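You operate a simulated robot arm through the tools that you are given. There is no shell and no other tool.

You are at the controls of a simulated robot arm. One attempt, no reset.

TASK
Hang the orange towel on the drying rail and peg both towels.
Fine: yellow peg on the orange towel, blue peg on the teal one.

The check looks at the end state, three seconds after you hand in, the way a careful person would. Anything else that was tipped, shoved, dropped, spilled or broken makes it a failure. Flat cloth is picked up by pressing the open fingertips on it (5 to 10 N) and closing them slowly along it; thin cloth reads only 2 to 8 mm in the jaws.

THE ROBOT
A 7-joint arm with a two-finger parallel gripper, fixed in place. Base frame: the origin is at the foot of the arm, x ahead of it, y to its left, z up. Units: mm, degrees, N and s.
With the tool pointing down near the work surface it reaches from about 100 to 860 mm from the base axis. Its first joint turns from -115.0 to 115.0 degrees. Payload 3.91 kg.
Tool frame: the origin (TCP) lies between the finger pads and is the grasp point; the fingertips stand 30 mm ahead of it; z points along the fingers, y is the line along which they close. Largest opening 110 mm; finger width 20, thickness 10; the body of the gripper, 48 by 112 mm, starts 55 mm behind the TCP.
Orientation is that of the tool frame in the base frame, as a unit quaternion [x, y, z, w]. With the fingers straight down and closing along the base's y, the tool's x points along the base's -x, its y along +y and its z along -z.

THE INTERFACE
- The arm moves only by the tool jog_arm. Its argument "steps" is a list of rows, each a list of 3 entries, a list of its own where there are three numbers: the gripper command, from -1 (shut) to 1 (fully open), values between in proportion, then the shift along the tool's x, y, z in units of 40 mm (1.0 is 40 mm), then the turn, a rotation vector about the tool's x, y, z in units of 5 degrees (1.0 is 5 degrees). In form: [[jaw, [tx, ty, tz], [rx, ry, rz]], ...]. A call has 1 to 20 rows; each row shifts and turns the commanded pose from where the row before left it, along the tool's axes as they then stand. A call with a number of a shift or a turn outside -1 to 1 is refused whole. Each row takes 0.2 s and may step no farther than 50 mm and 8.6 degrees from the row before; otherwise, or with a gripper value out of range, the whole call is refused. A pose out of reach is approached as far as the arm can. The call stops where the force on the tool passes 40 N (or 10 N more than at its start, if that is more) or the arm is blocked; 0.2 s more then pass. Each finger travels about 153 mm/s and halts on what it meets, pressing with about 28 N; the grip force reading is that of the motor and also rises with nothing between the fingers. The clock runs only during rows and for 0.2 s after the last one: add rows that do not move to give the fingers time. It gives the time, the measured TCP pose, the force on the tool (base axes), the opening and the grip force at its end, in the units of the frame above (readings bear some noise), with the torque about the TCP (base axes, N m) and any sound that the robot's microphone picked up.
- Cameras (640 x 400 px; columns grow to the right, rows downward): "scene" is fixed at [220.1, -498.5, 1403.7]; the picture's right is [0.80, -0.61, 0.00], its down [-0.20, -0.26, -0.95] and it looks along [0.57, 0.75, -0.32] (base axes); focal length 214 px, centre (320, 200). "wrist" rides on the gripper at [72, 17, -103] in the tool frame; the picture's right is [-0.23, 0.97, 0.00], its down [-0.76, -0.18, -0.62] and it looks along [-0.61, -0.14, 0.78] (tool axes); focal length 222 px, centre (320, 200). There is no depth. A picture from a camera that has moved, and an enlarged one, comes with that camera's place and axes in the base frame and with its lens.
- grab_frame(camera): a new picture of that camera. No time passes.
- raise_lower(by): slides the trunk up (or, below 0, down) by that many mm; the arm rides with it, the base frame stays. It gives what a move gives, with no picture.
- close_up(camera, box): a new picture of the part [left, top, right, bottom] of that camera's present view, enlarged. No time passes.
- finish_job(): hands the job in; it is judged then, once.

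Nothing tells you positions but the pictures and the camera data. Unless the task says otherwise, let go and move clear before handing in.

The tools are called after "Call:" as name(argument=value, ...) on one line, values as JSON. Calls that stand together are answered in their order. jog_arm: Moves the arm, as the interface text tells. Its arguments: {"type":"object","properties":{"steps":{"type":"array","items":{"type":"array"}}},"required":["steps"]} The other tools are called the same way: raise_lower (by) slides the trunk up or down; grab_frame (camera) takes a picture; close_up (camera, box) takes an enlarged picture of a part of a camera's view; finish_job () hands the job in.

At the start:

```text
t: 0.0
tcp_pos: [457.0, 149.7, 1517.4]
tcp_rot: [0.001, 1.0, 0.0, 0.0]
force: [-0.2, -0.8, 0.0]
wrist_torque: [0.01, -0.01, -0.04]
grip_width: 110.2
grip_force: 0.0
trunk travel left (down, up): [-925.0, 65.0]
```

scene: 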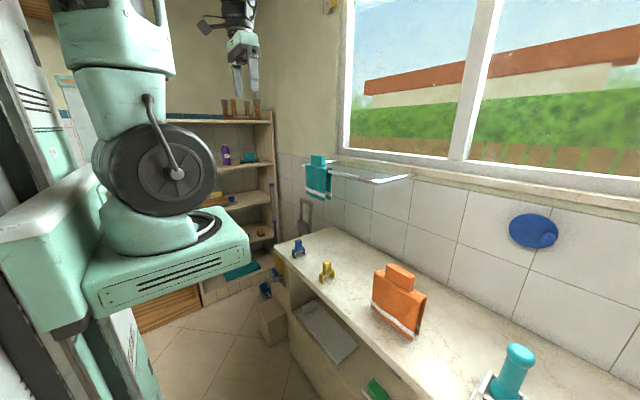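
wrist: 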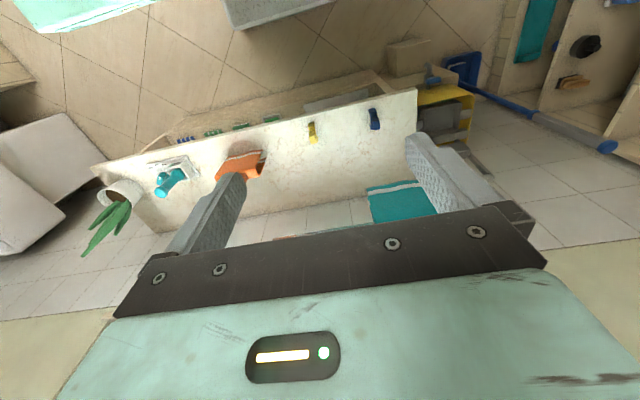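

I see a counter with a blue peg, a yellow peg and a standing (folded) orange towel; a teal towel hangs on a rail on the wall. I take close-up pictures first to work out positions.

Call:
close_up(camera="scene", box=[280, 140, 440, 240])

Call:
close_up(camera="scene", box=[270, 220, 450, 340])

Call:
close_up(camera="wrist", box=[80, 60, 480, 250])

```text
4.00 times, centred on (360, 190) of scene
camera zoom: at [220.1, -498.5, 1403.7], right [0.8, -0.61, 0.0], down [-0.2, -0.26, -0.95], along [0.57, 0.75, -0.32], focal length 858 px, centre (160, 240)
```

zoom: 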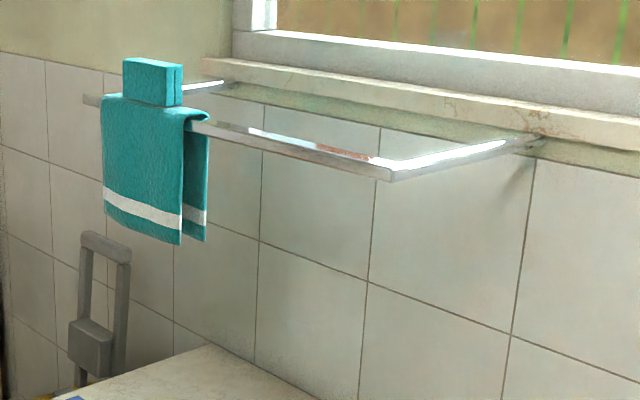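

```text
3.33 times, centred on (360, 280) of scene
camera zoom: at [220.1, -498.5, 1403.7], right [0.8, -0.61, 0.0], down [-0.2, -0.26, -0.95], along [0.57, 0.75, -0.32], focal length 715 px, centre (187, -67)
```

zoom: 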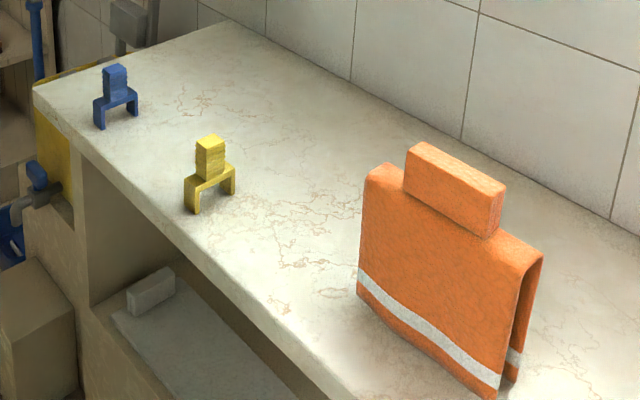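

```text
1.60 times, centred on (280, 155) of wrist
camera zoom: at [384.3, 167.0, 1621.3], right [0.23, 0.97, 0.0], down [0.76, -0.18, 0.62], along [0.61, -0.14, -0.78], focal length 355 px, centre (384, 272)
```

zoom: 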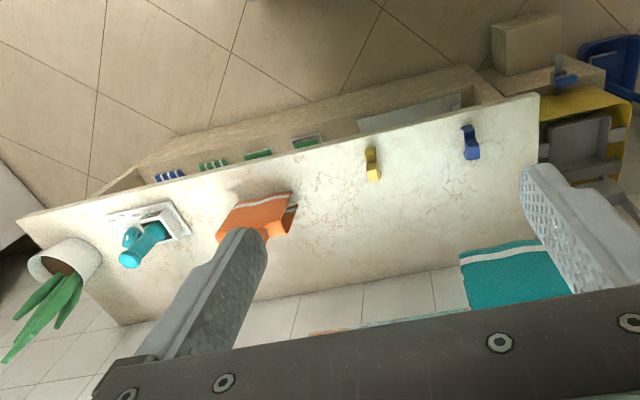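

The counter seems to run along y at x≈600–800, z≈810, with pegs near (675,70) and (673,290), the orange towel near (730,-225), and the rail bar around x≈805, z≈1220. I turn the tool so that it closes along x and look from closer by.

Call:
jog_arm(steps=[[1, [0, 0, 0], [0, 0, -1]], [1, [0, 0, 0], [0, 0, -1]], [1, [0, 0, 0], [0, 0, -1]], [1, [0, 0, 0], [0, 0, -1]], [1, [0, 0, 0], [0, 0, -1]], [1, [0, 0, 0], [0, 0, -1]], [1, [0, 0, 0], [0, 0, -1]], [1, [0, 0, 0], [0, 0, -1]], [1, [0, 0, 0], [0, 0, -1]], [1, [0, 0, 0], [0, 0, -1]], [1, [0, 0, 0], [0, 0, -1]], [1, [0, 0, 0], [0, 0, -1]], [1, [0, 0, 0], [0, 0, -1]], [1, [0, 0, 0], [0, 0, -1]], [1, [0, 0, 0], [0, 0, -1]], [1, [0, 0, 0], [0, 0, -1]], [1, [0, 0, 0], [0, 0, -1]], [1, [0, 0, 0], [0, 0, -1]]])

```text
t: 3.8
tcp_pos: [457.4, 149.5, 1518.7]
tcp_rot: [-0.707, 0.707, 0.0, 0.001]
force: [-0.4, -0.8, -0.2]
wrist_torque: [0.03, -0.01, -0.01]
grip_width: 110.1
grip_force: 0.0
trunk travel left (down, up): [-925.0, 65.0]
```

Now I take a picture from here.

Call:
grab_frame(camera="wrist")

Call:
raise_lower(by=-250)

Call:
grab_frame(camera="wrist")

Call:
grab_frame(camera="scene")

```text
taken
camera wrist: at [439.0, 77.9, 1621.5], right [-0.97, 0.23, 0.0], down [0.18, 0.76, 0.62], along [0.14, 0.61, -0.78], focal length 222 px, centre (320, 200)
```

wrist: 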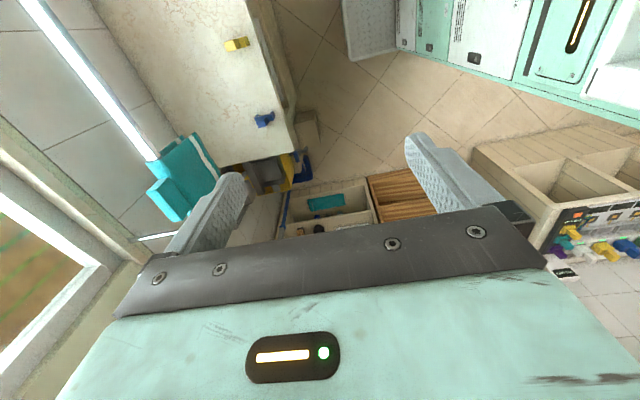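

```text
t: 6.4
tcp_pos: [456.7, 148.8, 1267.8]
tcp_rot: [-0.707, 0.708, 0.0, 0.001]
force: [-1.0, 0.1, -0.7]
wrist_torque: [0.04, -0.02, 0.0]
grip_width: 109.9
grip_force: 0.1
trunk travel left (down, up): [-675.0, 315.0]
```

```text
taken
camera wrist: at [439.0, 77.8, 1371.5], right [-0.97, 0.23, 0.0], down [0.18, 0.76, 0.62], along [0.14, 0.61, -0.78], focal length 222 px, centre (320, 200)
```

wrist: 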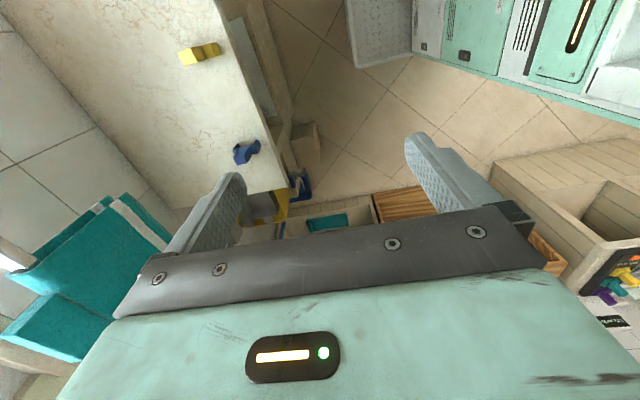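

```text
taken
```

scene: 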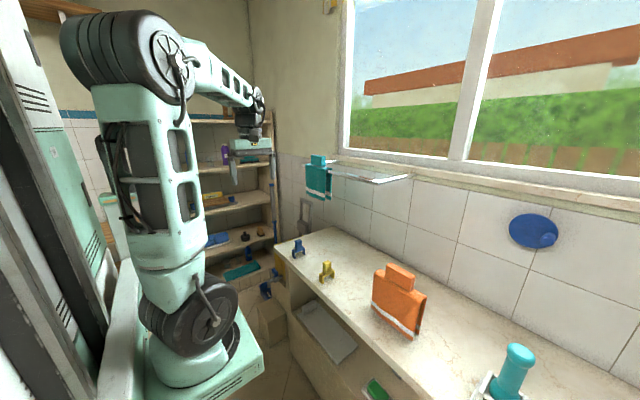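

The yellow peg triangulates to about (685,70). I now move sideways toward the orange towel, staying high and clear of the rail, to look at it.

Call:
jog_arm(steps=[[1, [0.9, -0.3, 0], [0, 0, 0]], [1, [0.9, -0.3, 0], [0, 0, 0]], [1, [0.9, -0.3, 0], [0, 0, 0]], [1, [0.9, -0.3, 0], [0, 0, 0]], [1, [0.9, -0.3, 0], [0, 0, 0]], [1, [0.9, -0.3, 0], [0, 0, 0]], [1, [0.9, -0.3, 0], [0, 0, 0]], [1, [0.9, -0.3, 0], [0, 0, 0]], [1, [0.9, -0.3, 0], [0, 0, 0]], [1, [0.9, -0.3, 0], [0, 0, 0]], [1, [0.4, -0.3, 0], [0, 0, 0]], [1, [0, -0.4, 0], [0, 0, 0]]])

Call:
grab_frame(camera="wrist")

Call:
grab_frame(camera="scene")

```text
t: 9.0
tcp_pos: [602.5, -228.0, 1269.4]
tcp_rot: [0.707, -0.707, -0.001, 0.0]
force: [-0.5, -0.2, 0.5]
wrist_torque: [0.02, -0.03, -0.02]
grip_width: 109.9
grip_force: 0.1
trunk travel left (down, up): [-675.0, 315.0]
```

```text
taken
camera wrist: at [585.5, -299.3, 1372.6], right [-0.97, 0.23, 0.0], down [0.18, 0.76, 0.62], along [0.14, 0.61, -0.78], focal length 222 px, centre (320, 200)
```

wrist: 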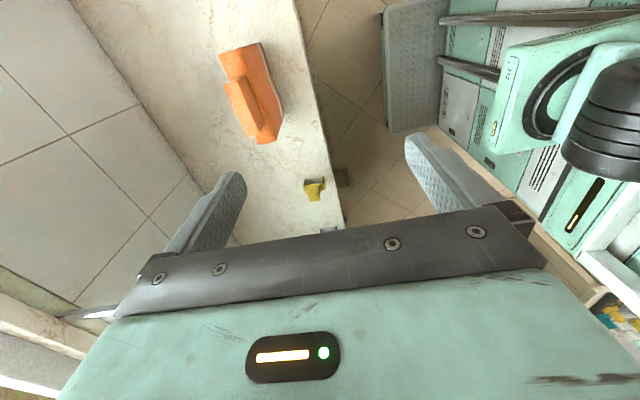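

```text
taken
```

scene: 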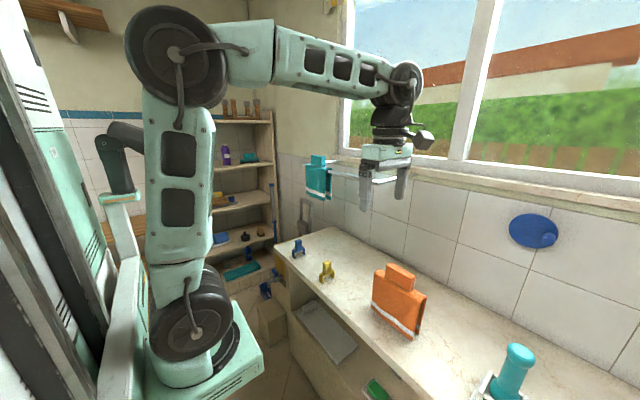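

The orange towel is in view with the handle on top. I zoom in on it for measurements.

Call:
close_up(camera="wrist", box=[190, 20, 350, 120])

Call:
close_up(camera="scene", box=[350, 250, 446, 350])

```text
4.00 times, centred on (270, 70) of wrist
camera zoom: at [585.5, -299.3, 1372.6], right [-0.97, 0.23, 0.0], down [0.18, 0.76, 0.62], along [0.14, 0.61, -0.78], focal length 888 px, centre (520, 720)
```

zoom: 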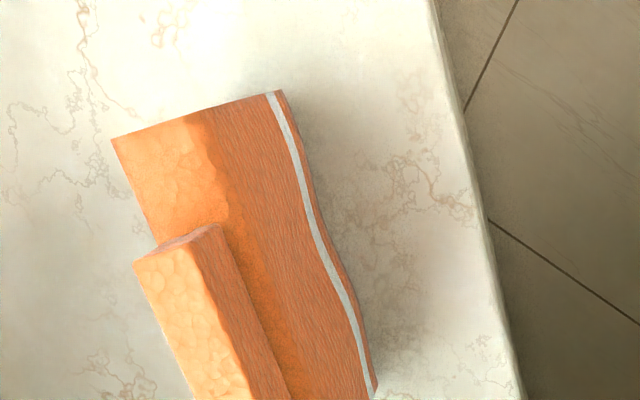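

```text
4.00 times, centred on (398, 300) of scene
camera zoom: at [220.1, -498.5, 1403.7], right [0.8, -0.61, 0.0], down [-0.2, -0.26, -0.95], along [0.57, 0.75, -0.32], focal length 858 px, centre (8, -200)
```

zoom: 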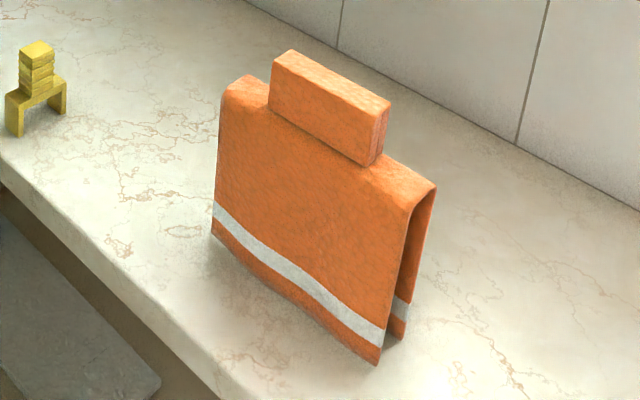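

Call:
close_up(camera="wrist", box=[180, 35, 330, 155])

```text
3.33 times, centred on (255, 95) of wrist
camera zoom: at [585.5, -299.3, 1372.6], right [-0.97, 0.23, 0.0], down [0.18, 0.76, 0.62], along [0.14, 0.61, -0.78], focal length 740 px, centre (537, 550)
```

zoom: 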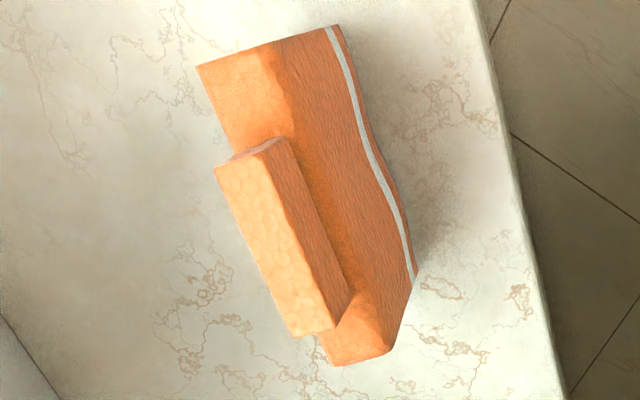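

The handle measures about x 717–741, y −261…−179, top z≈1007. I move above it, lower with the trunk, and check again.

Call:
jog_arm(steps=[[1, [-0.05, -0.8, 0], [0, 0, 0]], [1, [-0.05, -0.8, 0], [0, 0, 0]], [1, [-0.05, -0.8, 0], [0, 0, 0]], [1, [-0.05, -0.76, 0], [0, 0, 0]], [1, [0, 0, 0], [0, 0, 0]]])

Call:
raise_lower(by=-150)

Call:
grab_frame(camera="wrist")

Call:
grab_frame(camera="scene")

```text
t: 10.2
tcp_pos: [728.9, -219.2, 1269.9]
tcp_rot: [-0.707, 0.707, 0.001, 0.001]
force: [0.0, -0.3, -0.6]
wrist_torque: [-0.02, -0.01, 0.04]
grip_width: 110.1
grip_force: 0.1
trunk travel left (down, up): [-675.0, 315.0]
```

```text
t: 11.9
tcp_pos: [729.8, -219.2, 1119.3]
tcp_rot: [-0.707, 0.707, 0.0, 0.0]
force: [-1.6, 0.0, 0.0]
wrist_torque: [0.01, -0.01, -0.01]
grip_width: 109.9
grip_force: 0.0
trunk travel left (down, up): [-525.0, 465.0]
```

```text
taken
camera wrist: at [712.1, -290.8, 1222.5], right [-0.97, 0.23, 0.0], down [0.18, 0.76, 0.62], along [0.14, 0.61, -0.78], focal length 222 px, centre (320, 200)
```

wrist: 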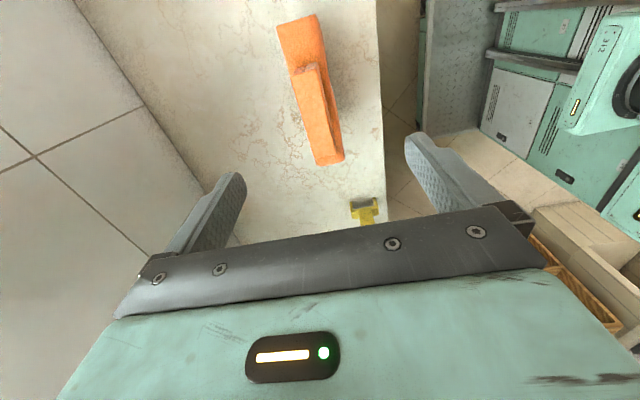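

```text
taken
```

scene: 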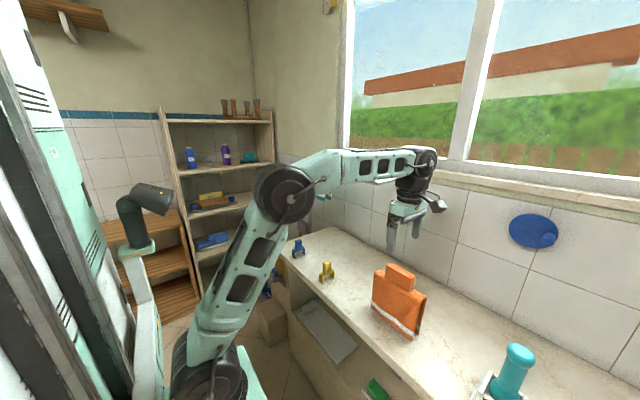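

Call:
close_up(camera="wrist", box=[240, 10, 400, 170])

```text
2.50 times, centred on (320, 90) of wrist
camera zoom: at [712.1, -290.8, 1222.5], right [-0.97, 0.23, 0.0], down [0.18, 0.76, 0.62], along [0.14, 0.61, -0.78], focal length 555 px, centre (320, 475)
```

zoom: 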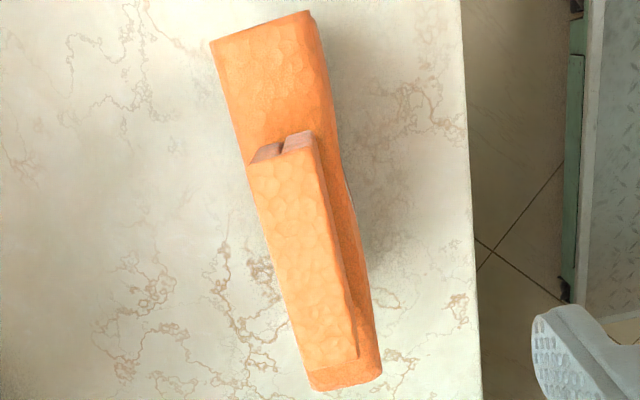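

Handle centre confirmed at (731,-221) with top ≈1007. I descend with open fingers so the tips stop just above the towel's shoulder, then close.

Call:
jog_arm(steps=[[1, [0.03, -0.03, 0.6], [0, 0, 0]], [1, [0, 0, 0.6], [0, 0, 0]], [1, [0, 0, 0.6], [0, 0, 0]], [1, [0, 0, 0.6], [0, 0, 0]], [1, [0, 0, 0.3], [0, 0, 0]], [1, [0, 0, 0.3], [0, 0, 0]], [1, [0, 0, 0], [0, 0, 0]]])

Call:
grab_frame(camera="wrist")

Call:
close_up(camera="scene", box=[340, 200, 470, 350])

```text
t: 13.5
tcp_pos: [730.5, -219.8, 998.6]
tcp_rot: [-0.706, 0.708, 0.0, 0.0]
force: [-0.1, 0.3, 0.1]
wrist_torque: [0.0, -0.01, -0.01]
grip_width: 110.0
grip_force: 0.2
trunk travel left (down, up): [-525.0, 465.0]
```

```text
taken
camera wrist: at [713.4, -292.2, 1103.0], right [-0.97, 0.23, 0.0], down [0.18, 0.76, 0.62], along [0.14, 0.61, -0.78], focal length 222 px, centre (320, 200)
```

wrist: 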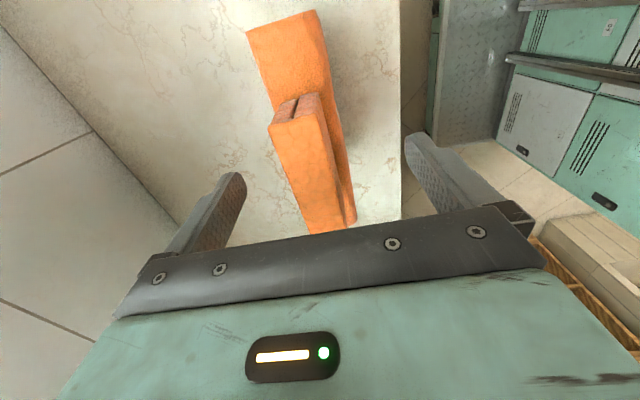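

```text
2.67 times, centred on (405, 275) of scene
camera zoom: at [220.1, -498.5, 1403.7], right [0.8, -0.61, 0.0], down [-0.2, -0.26, -0.95], along [0.57, 0.75, -0.32], focal length 572 px, centre (93, 0)
```

zoom: 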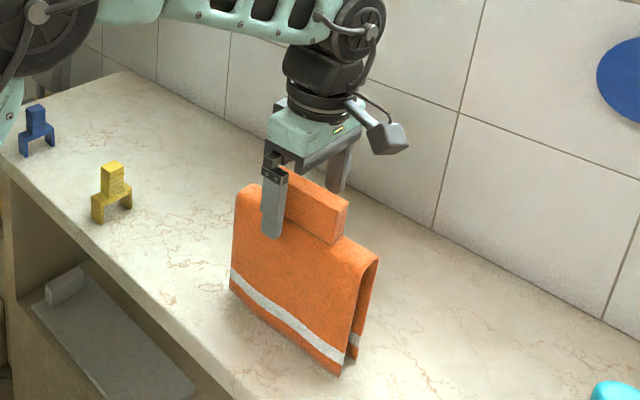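

The fingers straddle the handle. I close gradually.

Call:
jog_arm(steps=[[0.5, [0, 0, 0], [0, 0, 0]], [0, [0, 0, 0], [0, 0, 0]], [-0.3, [0, 0, 0], [0, 0, 0]], [-0.45, [0, 0, 0], [0, 0, 0]], [-0.55, [0, 0, 0], [0, 0, 0]], [-0.65, [0, 0, 0], [0, 0, 0]], [-1, [0, 0, 0], [0, 0, 0]], [-1, [0, 0, 0], [0, 0, 0]]])

Call:
grab_frame(camera="wrist")

```text
t: 15.3
tcp_pos: [731.2, -218.9, 1000.4]
tcp_rot: [0.707, -0.707, 0.0, 0.0]
force: [-0.2, 0.9, -0.3]
wrist_torque: [-0.07, -0.02, 0.04]
grip_width: 25.7
grip_force: 27.9
trunk travel left (down, up): [-525.0, 465.0]
```

```text
taken
camera wrist: at [713.4, -292.3, 1103.2], right [-0.97, 0.23, 0.0], down [0.18, 0.76, 0.62], along [0.14, 0.61, -0.78], focal length 222 px, centre (320, 200)
```

wrist: 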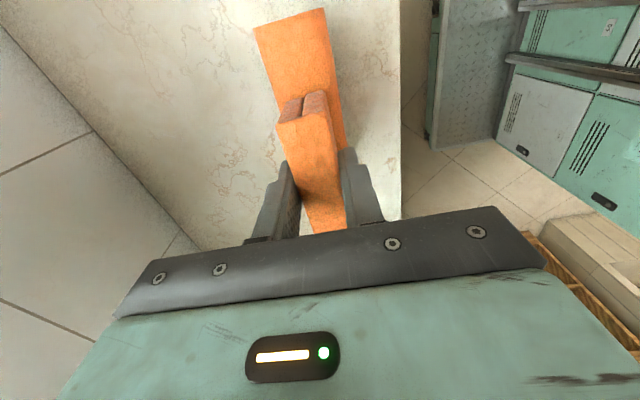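

Gripped (25.7 mm). I lift a little and check.

Call:
jog_arm(steps=[[-1, [0, 0, -0.25], [0, 0, 0]], [-1, [0, 0, -0.5], [0, 0, 0]], [-1, [0, 0, -0.5], [0, 0, 0]], [-1, [0, 0, 0], [0, 0, 0]]])

Call:
raise_lower(by=150)

Call:
close_up(camera="scene", box=[320, 100, 480, 300])

Call:
grab_frame(camera="wrist")

```text
t: 16.3
tcp_pos: [730.8, -220.3, 1050.5]
tcp_rot: [0.708, -0.706, 0.001, 0.0]
force: [0.4, 0.3, -1.0]
wrist_torque: [0.0, 0.0, 0.0]
grip_width: 25.6
grip_force: 28.2
trunk travel left (down, up): [-525.0, 465.0]
```

```text
t: 18.1
tcp_pos: [730.7, -219.4, 1199.9]
tcp_rot: [0.707, -0.707, 0.0, 0.0]
force: [-0.7, -0.2, -1.3]
wrist_torque: [-0.01, -0.02, 0.03]
grip_width: 25.5
grip_force: 28.2
trunk travel left (down, up): [-675.0, 315.0]
```

```text
2.00 times, centred on (400, 200) of scene
camera zoom: at [220.1, -498.5, 1403.7], right [0.8, -0.61, 0.0], down [-0.2, -0.26, -0.95], along [0.57, 0.75, -0.32], focal length 429 px, centre (160, 200)
```

zoom: 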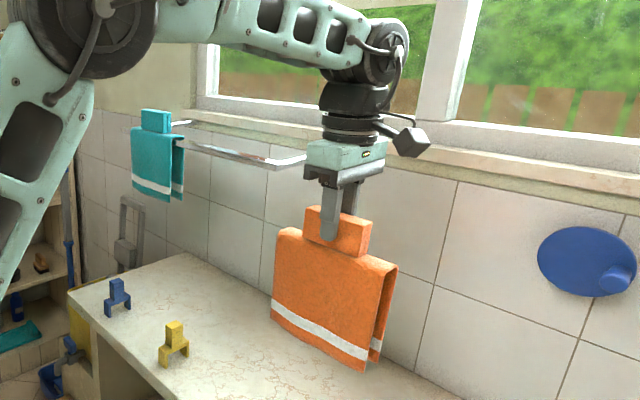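

```text
taken
camera wrist: at [713.5, -291.8, 1303.5], right [-0.97, 0.23, 0.0], down [0.18, 0.76, 0.62], along [0.14, 0.61, -0.78], focal length 222 px, centre (320, 200)
```

wrist: 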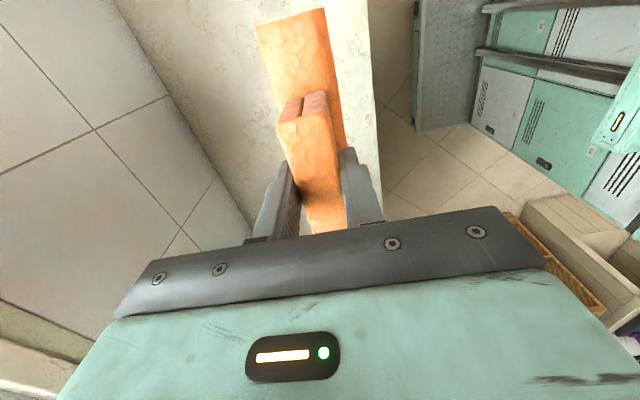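

Held securely. I raise it above rail height and look at the rail.

Call:
raise_lower(by=260)

Call:
grab_frame(camera="wrist")

Call:
grab_frame(camera="scene")

```text
t: 20.8
tcp_pos: [731.3, -219.7, 1460.3]
tcp_rot: [0.708, -0.706, 0.0, 0.0]
force: [-0.3, 1.1, -1.4]
wrist_torque: [0.0, 0.02, 0.01]
grip_width: 25.5
grip_force: 27.9
trunk travel left (down, up): [-935.0, 55.0]
```

```text
taken
camera wrist: at [713.5, -291.8, 1563.4], right [-0.97, 0.23, 0.0], down [0.18, 0.76, 0.62], along [0.14, 0.61, -0.78], focal length 222 px, centre (320, 200)
```

wrist: 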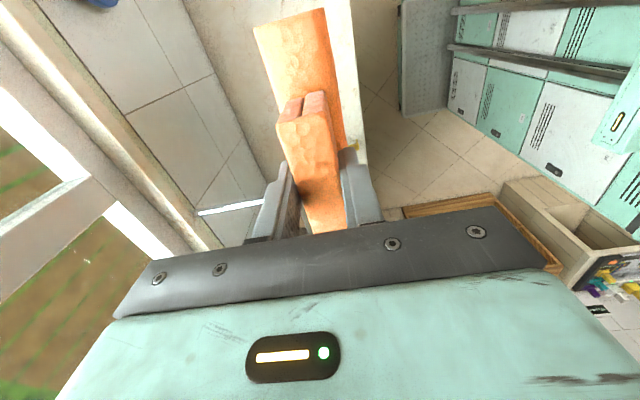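

```text
taken
```

scene: 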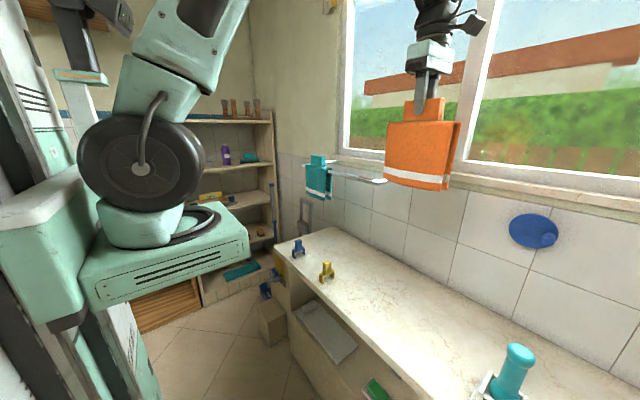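

The rail bar looks to be around x≈815, z≈1219, but I need it more precisely. I move to the front side of the rail (x≈640, y≈80) to look at it.

Call:
jog_arm(steps=[[-1, [-0.5, 0.8, 0], [0, 0, 0]], [-1, [-0.7, 0.8, 0], [0, 0, 0]], [-1, [-0.8, 0.68, 0], [0, 0, 0]], [-1, [-0.9, 0, 0], [0, 0, 0]], [-1, [-0.9, 0, 0], [0, 0, 0]], [-1, [-0.9, 0, 0], [0, 0, 0]], [-1, [-0.9, 0, 0], [0, 0, 0]], [-1, [-0.9, 0, 0], [0, 0, 0]], [-1, [-0.6, 0, 0], [0, 0, 0]], [-1, [-0.4, 0, 0], [0, 0, 0]], [-1, [0, 0, 0], [0, 0, 0]]])

Call:
grab_frame(camera="wrist")

Call:
close_up(camera="wrist", box=[80, 0, 280, 220])

Call:
raise_lower(by=-170)

Call:
grab_frame(camera="wrist")

Call:
close_up(camera="wrist", box=[0, 0, 200, 220])

```text
t: 23.1
tcp_pos: [640.6, 78.6, 1459.7]
tcp_rot: [0.707, -0.707, 0.0, 0.001]
force: [0.1, 0.5, -1.3]
wrist_torque: [0.0, 0.0, 0.01]
grip_width: 25.6
grip_force: 28.3
trunk travel left (down, up): [-935.0, 55.0]
```

```text
taken
camera wrist: at [622.8, 7.9, 1563.3], right [-0.97, 0.23, 0.0], down [0.18, 0.76, 0.62], along [0.14, 0.61, -0.78], focal length 222 px, centre (320, 200)
```

wrist: 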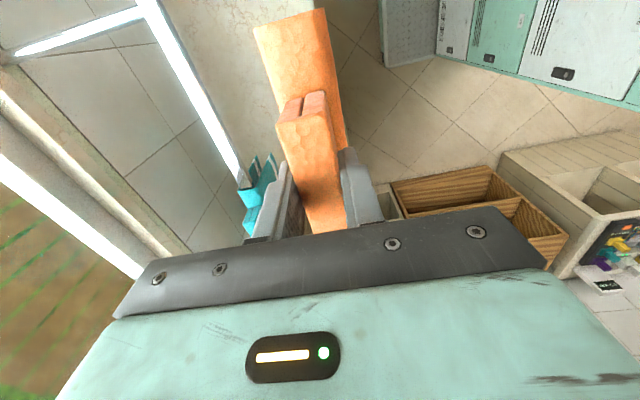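

```text
1.82 times, centred on (180, 110) of wrist
camera zoom: at [622.8, 7.9, 1563.3], right [-0.97, 0.23, 0.0], down [0.18, 0.76, 0.62], along [0.14, 0.61, -0.78], focal length 404 px, centre (574, 364)
```

zoom: 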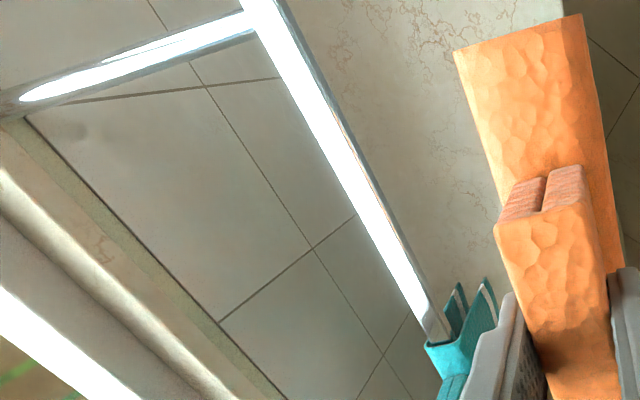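

```text
t: 25.1
tcp_pos: [638.8, 79.5, 1291.0]
tcp_rot: [0.707, -0.707, 0.0, 0.0]
force: [-1.0, 0.0, -0.8]
wrist_torque: [-0.03, 0.03, -0.01]
grip_width: 25.6
grip_force: 28.1
trunk travel left (down, up): [-765.0, 225.0]
```

```text
taken
camera wrist: at [622.7, 7.6, 1393.4], right [-0.97, 0.23, 0.0], down [0.18, 0.76, 0.62], along [0.14, 0.61, -0.78], focal length 222 px, centre (320, 200)
```

wrist: 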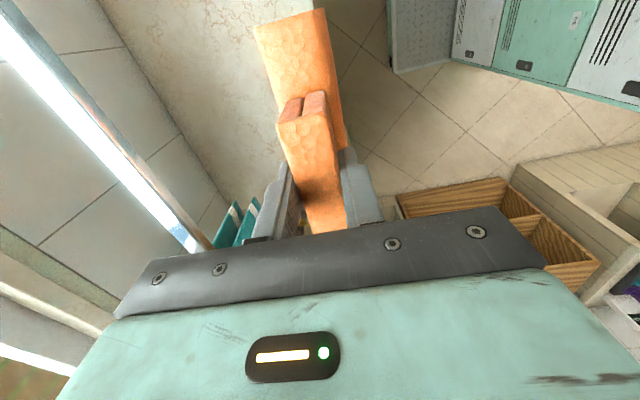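

```text
1.82 times, centred on (100, 110) of wrist
camera zoom: at [622.7, 7.6, 1393.4], right [-0.97, 0.23, 0.0], down [0.18, 0.76, 0.62], along [0.14, 0.61, -0.78], focal length 404 px, centre (720, 364)
```

zoom: 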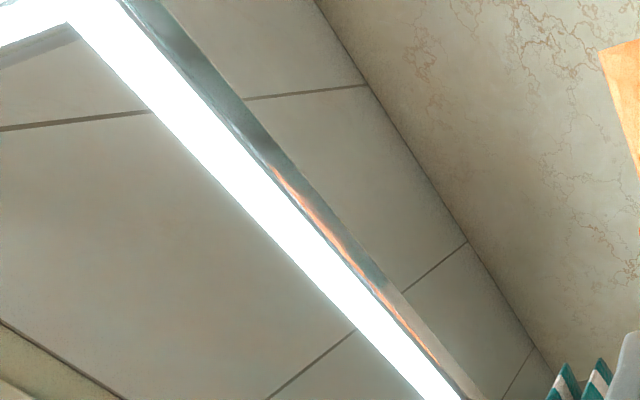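

Call:
close_up(camera="wrist", box=[90, 120, 170, 170])

Call:
close_up(camera="wrist", box=[0, 0, 80, 50])

Call:
raise_lower(by=170)

Call:
close_up(camera="wrist", box=[170, 80, 250, 130])

Call:
close_up(camera="wrist", box=[120, 0, 200, 50])

Call:
close_up(camera="wrist", box=[200, 130, 300, 230])

```text
8.00 times, centred on (130, 145) of wrist
camera zoom: at [622.7, 7.6, 1393.4], right [-0.97, 0.23, 0.0], down [0.18, 0.76, 0.62], along [0.14, 0.61, -0.78], focal length 1777 px, centre (1840, 640)
```

zoom: 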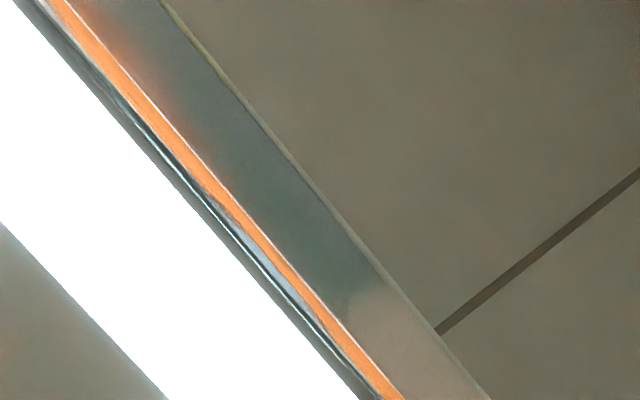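

```text
8.00 times, centred on (40, 25) of wrist
camera zoom: at [622.7, 7.6, 1393.4], right [-0.97, 0.23, 0.0], down [0.18, 0.76, 0.62], along [0.14, 0.61, -0.78], focal length 1777 px, centre (2560, 1600)
```

zoom: 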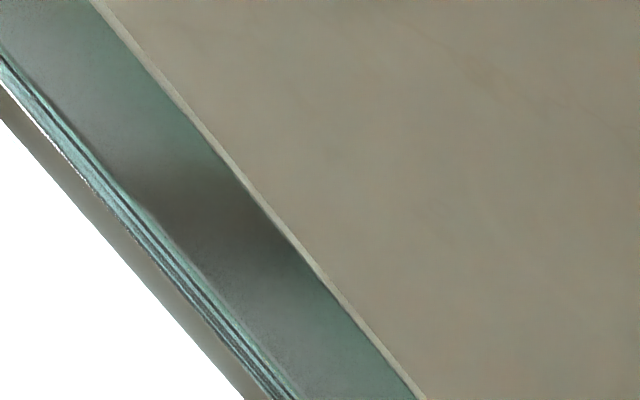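

```text
t: 27.0
tcp_pos: [640.4, 79.2, 1459.9]
tcp_rot: [0.708, -0.707, -0.001, 0.0]
force: [-0.4, 0.1, -1.4]
wrist_torque: [-0.02, 0.01, 0.0]
grip_width: 25.6
grip_force: 27.9
trunk travel left (down, up): [-935.0, 55.0]
```

```text
8.00 times, centred on (210, 105) of wrist
camera zoom: at [622.8, 7.6, 1563.3], right [-0.97, 0.23, 0.0], down [0.18, 0.76, 0.62], along [0.14, 0.61, -0.78], focal length 1777 px, centre (1200, 960)
```

zoom: 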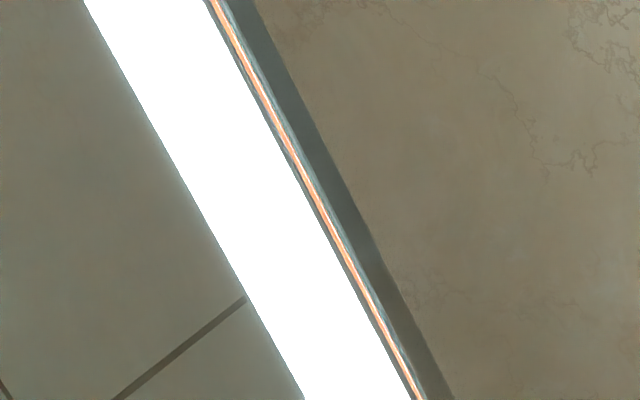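

```text
8.00 times, centred on (160, 25) of wrist
camera zoom: at [622.8, 7.6, 1563.3], right [-0.97, 0.23, 0.0], down [0.18, 0.76, 0.62], along [0.14, 0.61, -0.78], focal length 1777 px, centre (1600, 1600)
```

zoom: 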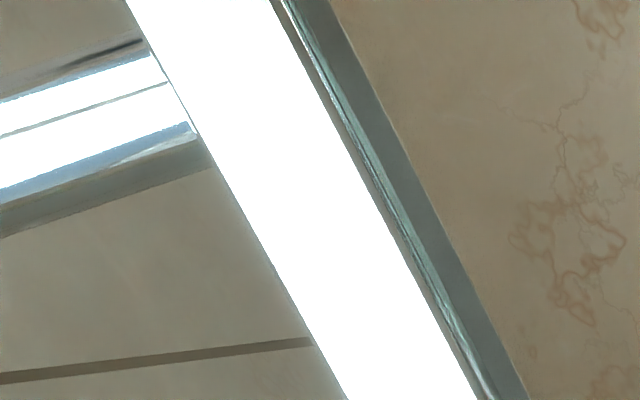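

```text
4.00 times, centred on (250, 180) of wrist
camera zoom: at [622.8, 7.6, 1563.3], right [-0.97, 0.23, 0.0], down [0.18, 0.76, 0.62], along [0.14, 0.61, -0.78], focal length 888 px, centre (600, 280)
```

zoom: 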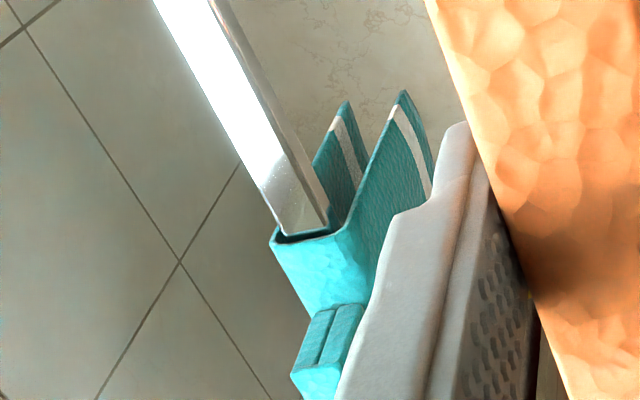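

The bar is about 21 mm wide: x≈799–820, top z≈1228, free between y≈−44 and 206 (teal's edge). I'll move the towel over it at TCP (809.5, 80) and check from the scene camera.

Call:
jog_arm(steps=[[-1, [0, -0.5, 0], [0, 0, 0]], [-1, [0, -0.8, 0], [0, 0, 0]], [-1, [0, -0.9, 0], [0, 0, 0]], [-1, [0, -0.9, 0], [0, 0, 0]], [-1, [-0.02, -0.7, 0], [0, 0, 0]], [-1, [0, -0.4, 0], [0, 0, 0]], [-1, [0, 0, 0], [0, 0, 0]], [-1, [0, 0, 0], [0, 0, 0]]])

Call:
close_up(camera="scene", box=[300, 100, 420, 200])

Call:
grab_frame(camera="wrist")

```text
t: 28.8
tcp_pos: [809.0, 80.0, 1459.6]
tcp_rot: [-0.707, 0.707, 0.0, 0.0]
force: [0.8, -0.5, -1.9]
wrist_torque: [-0.01, -0.01, -0.04]
grip_width: 25.9
grip_force: 28.1
trunk travel left (down, up): [-935.0, 55.0]
```

```text
4.00 times, centred on (360, 150) of scene
camera zoom: at [220.1, -498.5, 1403.7], right [0.8, -0.61, 0.0], down [-0.2, -0.26, -0.95], along [0.57, 0.75, -0.32], focal length 858 px, centre (160, 400)
```

zoom: 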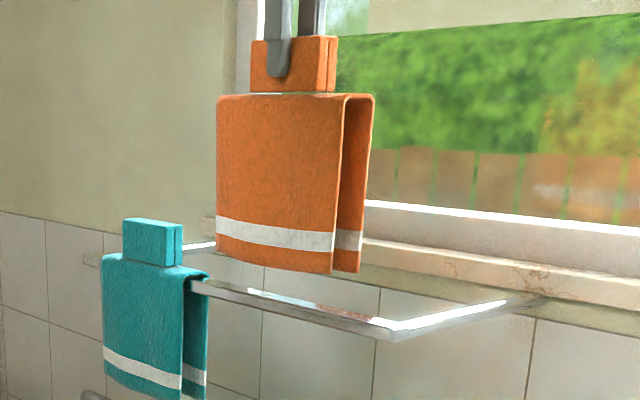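

```text
taken
camera wrist: at [791.4, 6.5, 1562.5], right [-0.97, 0.23, 0.0], down [0.18, 0.76, 0.62], along [0.14, 0.61, -0.78], focal length 222 px, centre (320, 200)
```

wrist: 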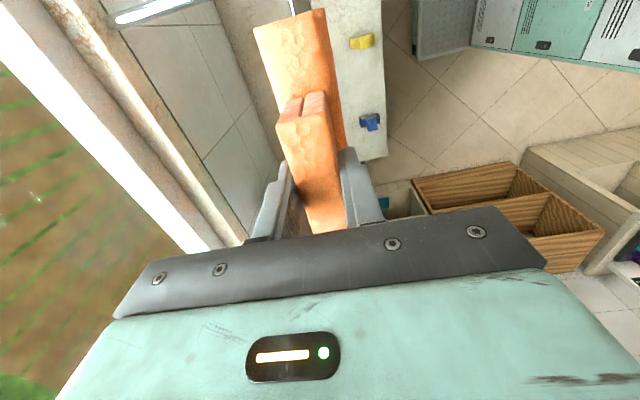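

Call:
close_up(camera="wrist", box=[240, 0, 340, 60])

Call:
close_up(camera="scene", box=[345, 115, 405, 185])

```text
6.40 times, centred on (290, 30) of wrist
camera zoom: at [791.4, 6.5, 1562.5], right [-0.97, 0.23, 0.0], down [0.18, 0.76, 0.62], along [0.14, 0.61, -0.78], focal length 1422 px, centre (512, 1288)
```

zoom: 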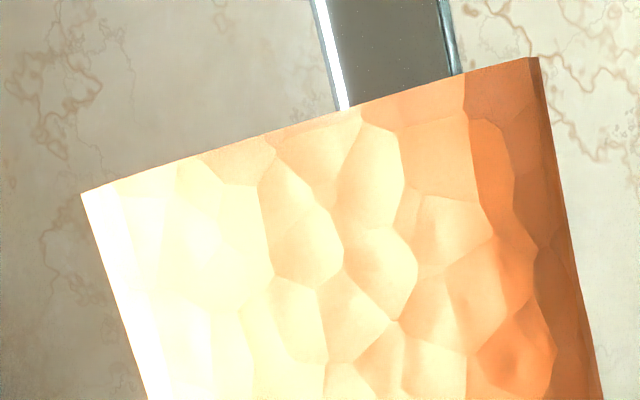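

```text
5.71 times, centred on (375, 150) of scene
camera zoom: at [220.1, -498.5, 1403.7], right [0.8, -0.61, 0.0], down [-0.2, -0.26, -0.95], along [0.57, 0.75, -0.32], focal length 1226 px, centre (6, 486)
```

zoom: 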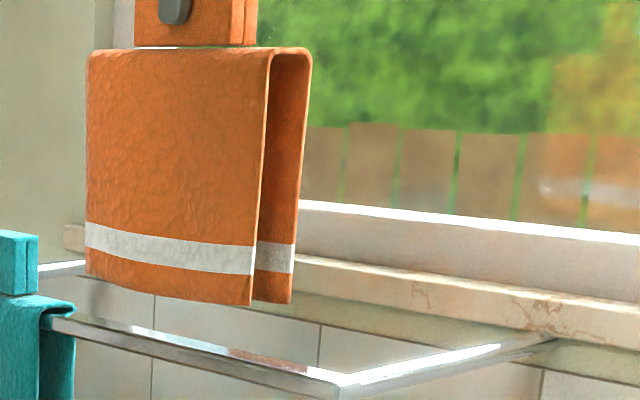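

Alignment looks right (bar 798–819, towel centred at about 807–809). I lower in stages with checks.

Call:
jog_arm(steps=[[-1, [0, -0.02, 0.4], [0, 0, 0]], [-1, [0, 0, 0.4], [0, 0, 0]], [-1, [0, 0, 0.1], [0, 0, 0]], [-1, [0, 0, 0], [0, 0, 0]]])

Call:
close_up(camera="wrist", box=[240, 0, 340, 60])

Call:
close_up(camera="scene", box=[345, 135, 405, 195])

```text
t: 29.8
tcp_pos: [809.4, 79.8, 1424.1]
tcp_rot: [-0.707, 0.708, 0.0, 0.0]
force: [-0.5, -0.1, -1.9]
wrist_torque: [0.0, 0.01, -0.02]
grip_width: 25.8
grip_force: 27.8
trunk travel left (down, up): [-935.0, 55.0]
```

```text
6.40 times, centred on (290, 30) of wrist
camera zoom: at [791.2, 8.3, 1527.5], right [-0.97, 0.23, 0.0], down [0.18, 0.76, 0.62], along [0.14, 0.61, -0.78], focal length 1422 px, centre (512, 1288)
```

zoom: 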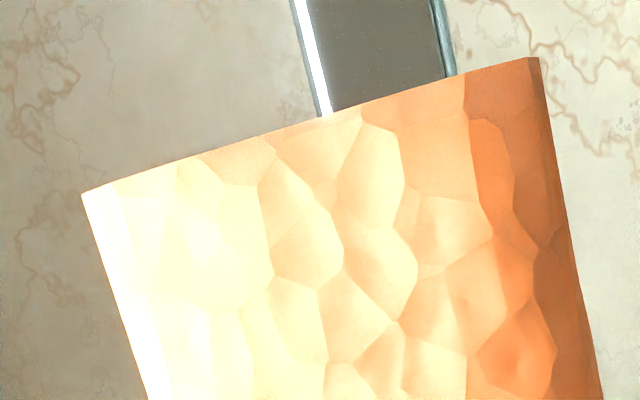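

```text
6.67 times, centred on (375, 165) of scene
camera zoom: at [220.1, -498.5, 1403.7], right [0.8, -0.61, 0.0], down [-0.2, -0.26, -0.95], along [0.57, 0.75, -0.32], focal length 1430 px, centre (-47, 433)
```

zoom: 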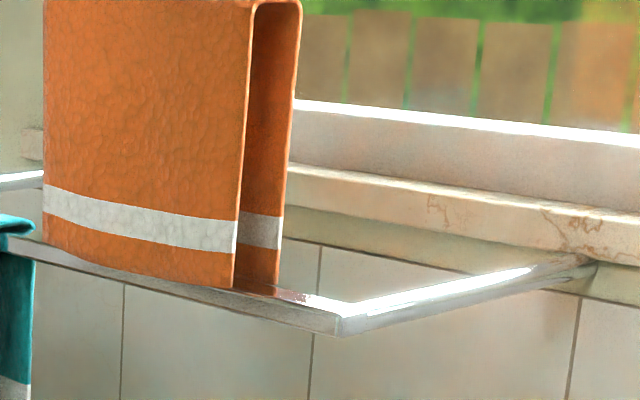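

Call:
jog_arm(steps=[[-1, [0, 0, 0.1], [0, 0, 0]], [-1, [0, 0, 0.1], [0, 0, 0]], [-1, [0, 0, 0.1], [0, 0, 0]], [-1, [0, 0, 0.1], [0, 0, 0]], [-1, [0, 0, 0.1], [0, 0, 0]], [-1, [0, 0, 0], [0, 0, 0]]])

Call:
close_up(camera="scene", box=[345, 135, 405, 195])

```text
t: 31.2
tcp_pos: [809.6, 80.7, 1403.3]
tcp_rot: [-0.706, 0.708, 0.0, 0.001]
force: [0.0, 0.5, -0.9]
wrist_torque: [-0.01, 0.0, -0.02]
grip_width: 25.7
grip_force: 28.2
trunk travel left (down, up): [-935.0, 55.0]
```

```text
6.67 times, centred on (375, 165) of scene
camera zoom: at [220.1, -498.5, 1403.7], right [0.8, -0.61, 0.0], down [-0.2, -0.26, -0.95], along [0.57, 0.75, -0.32], focal length 1430 px, centre (-47, 433)
```

zoom: 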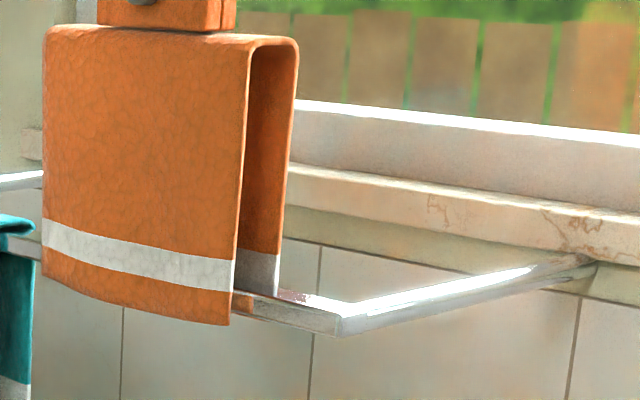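

The bar is between the flaps with no contact. I continue down.

Call:
jog_arm(steps=[[-1, [0, 0, 0.3], [0, 0, 0]], [-1, [0, 0, 0.3], [0, 0, 0]], [-1, [0, 0, 0.3], [0, 0, 0]], [-1, [0, 0, 0.3], [0, 0, 0]], [-1, [0, 0, 0.3], [0, 0, 0]], [-1, [0, 0, 0.3], [0, 0, 0]], [-1, [0, 0, 0.3], [0, 0, 0]], [-1, [0, 0, 0.3], [0, 0, 0]], [-1, [0, 0, 0], [0, 0, 0]]])

Call:
close_up(camera="scene", box=[325, 125, 405, 225])

```text
t: 33.2
tcp_pos: [807.7, 80.2, 1307.4]
tcp_rot: [-0.707, 0.707, 0.0, 0.001]
force: [0.0, 0.3, -1.4]
wrist_torque: [-0.03, 0.03, -0.01]
grip_width: 25.7
grip_force: 27.8
trunk travel left (down, up): [-935.0, 55.0]
```

```text
4.00 times, centred on (365, 175) of scene
camera zoom: at [220.1, -498.5, 1403.7], right [0.8, -0.61, 0.0], down [-0.2, -0.26, -0.95], along [0.57, 0.75, -0.32], focal length 858 px, centre (140, 300)
```

zoom: 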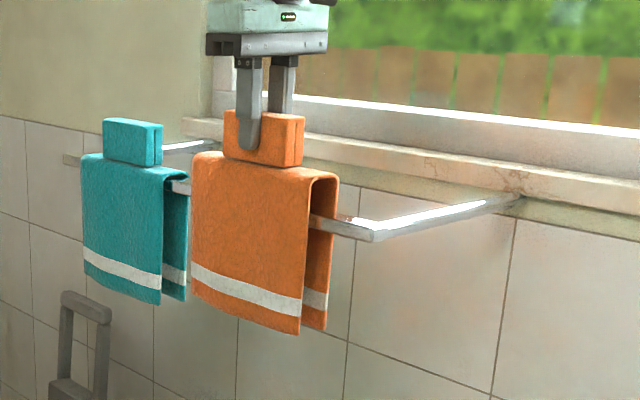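

Call:
jog_arm(steps=[[-1, [0, 0, 0.2], [0, 0, 0]], [-1, [0, 0, 0.15], [0, 0, 0]], [-1, [0, 0, 0.1], [0, 0, 0]], [-1, [0, 0, 0.05], [0, 0, 0]], [-1, [0, 0, 0], [0, 0, 0]]])

Call:
jog_arm(steps=[[-1, [0, 0, 0.05], [0, 0, 0]], [-1, [0, 0, 0.05], [0, 0, 0]], [-1, [0, 0, 0], [0, 0, 0]]])

Call:
jog_arm(steps=[[-1, [0, 0, 0.05], [0, 0, 0]], [-1, [0, 0, 0.05], [0, 0, 0]], [-1, [0, 0, 0], [0, 0, 0]]])

Call:
close_up(camera="scene", box=[345, 135, 405, 195])

```text
t: 34.4
tcp_pos: [809.3, 80.4, 1287.7]
tcp_rot: [0.707, -0.707, 0.0, 0.0]
force: [0.1, 0.7, -1.9]
wrist_torque: [-0.03, -0.02, 0.01]
grip_width: 25.4
grip_force: 27.7
trunk travel left (down, up): [-935.0, 55.0]
```

```text
t: 35.2
tcp_pos: [809.8, 80.6, 1284.3]
tcp_rot: [0.707, -0.707, 0.0, 0.001]
force: [-0.1, 0.2, -2.6]
wrist_torque: [0.01, -0.01, -0.02]
grip_width: 25.7
grip_force: 28.3
trunk travel left (down, up): [-935.0, 55.0]
```

```text
t: 36.0
tcp_pos: [808.7, 81.2, 1280.3]
tcp_rot: [-0.706, 0.708, 0.0, 0.0]
force: [-0.6, -1.2, -2.0]
wrist_torque: [0.03, 0.02, -0.02]
grip_width: 25.7
grip_force: 27.4
trunk travel left (down, up): [-935.0, 55.0]
```

```text
6.67 times, centred on (375, 165) of scene
camera zoom: at [220.1, -498.5, 1403.7], right [0.8, -0.61, 0.0], down [-0.2, -0.26, -0.95], along [0.57, 0.75, -0.32], focal length 1430 px, centre (-47, 433)
```

zoom: 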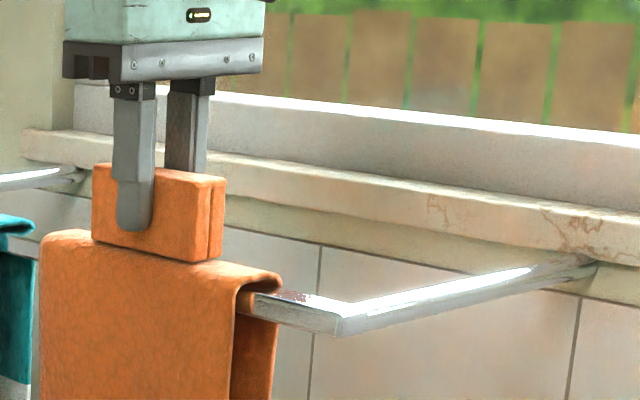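

Almost seated. I take fine steps until contact.

Call:
jog_arm(steps=[[-1, [0, 0, 0.05], [0, 0, 0]], [-1, [0, 0, 0], [0, 0, 0]]])

Call:
jog_arm(steps=[[-1, [0, 0, 0.05], [0, 0, 0]], [-1, [0, 0, 0], [0, 0, 0]]])

Call:
close_up(camera="scene", box=[345, 135, 405, 195])

```text
t: 36.6
tcp_pos: [808.6, 80.5, 1278.6]
tcp_rot: [0.707, -0.707, 0.0, 0.0]
force: [0.4, 0.6, 1.5]
wrist_torque: [-0.21, 0.01, 0.03]
grip_width: 25.7
grip_force: 28.4
trunk travel left (down, up): [-935.0, 55.0]
```

```text
t: 37.2
tcp_pos: [809.7, 79.8, 1278.9]
tcp_rot: [-0.706, 0.708, -0.001, 0.002]
force: [2.7, 0.5, 21.8]
wrist_torque: [-0.59, 0.1, 0.06]
grip_width: 25.6
grip_force: 27.7
trunk travel left (down, up): [-935.0, 55.0]
```

```text
6.67 times, centred on (375, 165) of scene
camera zoom: at [220.1, -498.5, 1403.7], right [0.8, -0.61, 0.0], down [-0.2, -0.26, -0.95], along [0.57, 0.75, -0.32], focal length 1430 px, centre (-47, 433)
```

zoom: 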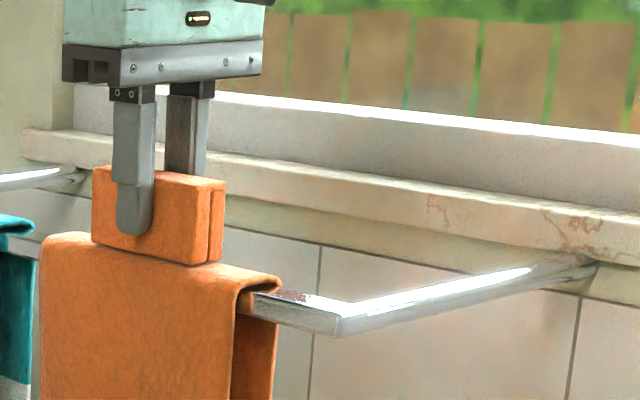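

Seated on the rail. I relax the press, then open the fingers evenly and back straight up.

Call:
jog_arm(steps=[[-1, [0, 0, -0.04], [0, 0, 0]], [-1, [0, 0, 0], [0, 0, 0]]])

Call:
jog_arm(steps=[[-0.5, [0, 0, 0], [0, 0, 0]], [-0.4, [0, 0, 0], [0, 0, 0]], [-0.2, [0, 0, 0], [0, 0, 0]], [0.1, [0, 0, 0], [0, 0, 0]], [0.4, [0, 0, 0], [0, 0, 0]], [0.4, [0, 0, 0], [0, 0, 0]]])

Call:
close_up(camera="scene", box=[325, 125, 405, 225])

```text
t: 37.8
tcp_pos: [810.1, 80.0, 1279.0]
tcp_rot: [-0.706, 0.708, -0.001, 0.001]
force: [6.2, -0.6, 22.5]
wrist_torque: [0.15, -0.15, -0.03]
grip_width: 25.6
grip_force: 28.5
trunk travel left (down, up): [-935.0, 55.0]
```

```text
t: 39.2
tcp_pos: [808.6, 80.6, 1277.0]
tcp_rot: [0.707, -0.707, 0.0, 0.0]
force: [0.1, -0.2, -0.4]
wrist_torque: [-0.01, 0.02, -0.01]
grip_width: 76.8
grip_force: 0.0
trunk travel left (down, up): [-935.0, 55.0]
```

```text
4.00 times, centred on (365, 175) of scene
camera zoom: at [220.1, -498.5, 1403.7], right [0.8, -0.61, 0.0], down [-0.2, -0.26, -0.95], along [0.57, 0.75, -0.32], focal length 858 px, centre (140, 300)
```

zoom: 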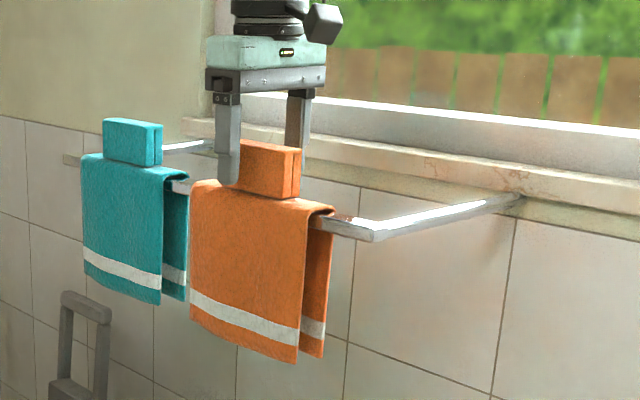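

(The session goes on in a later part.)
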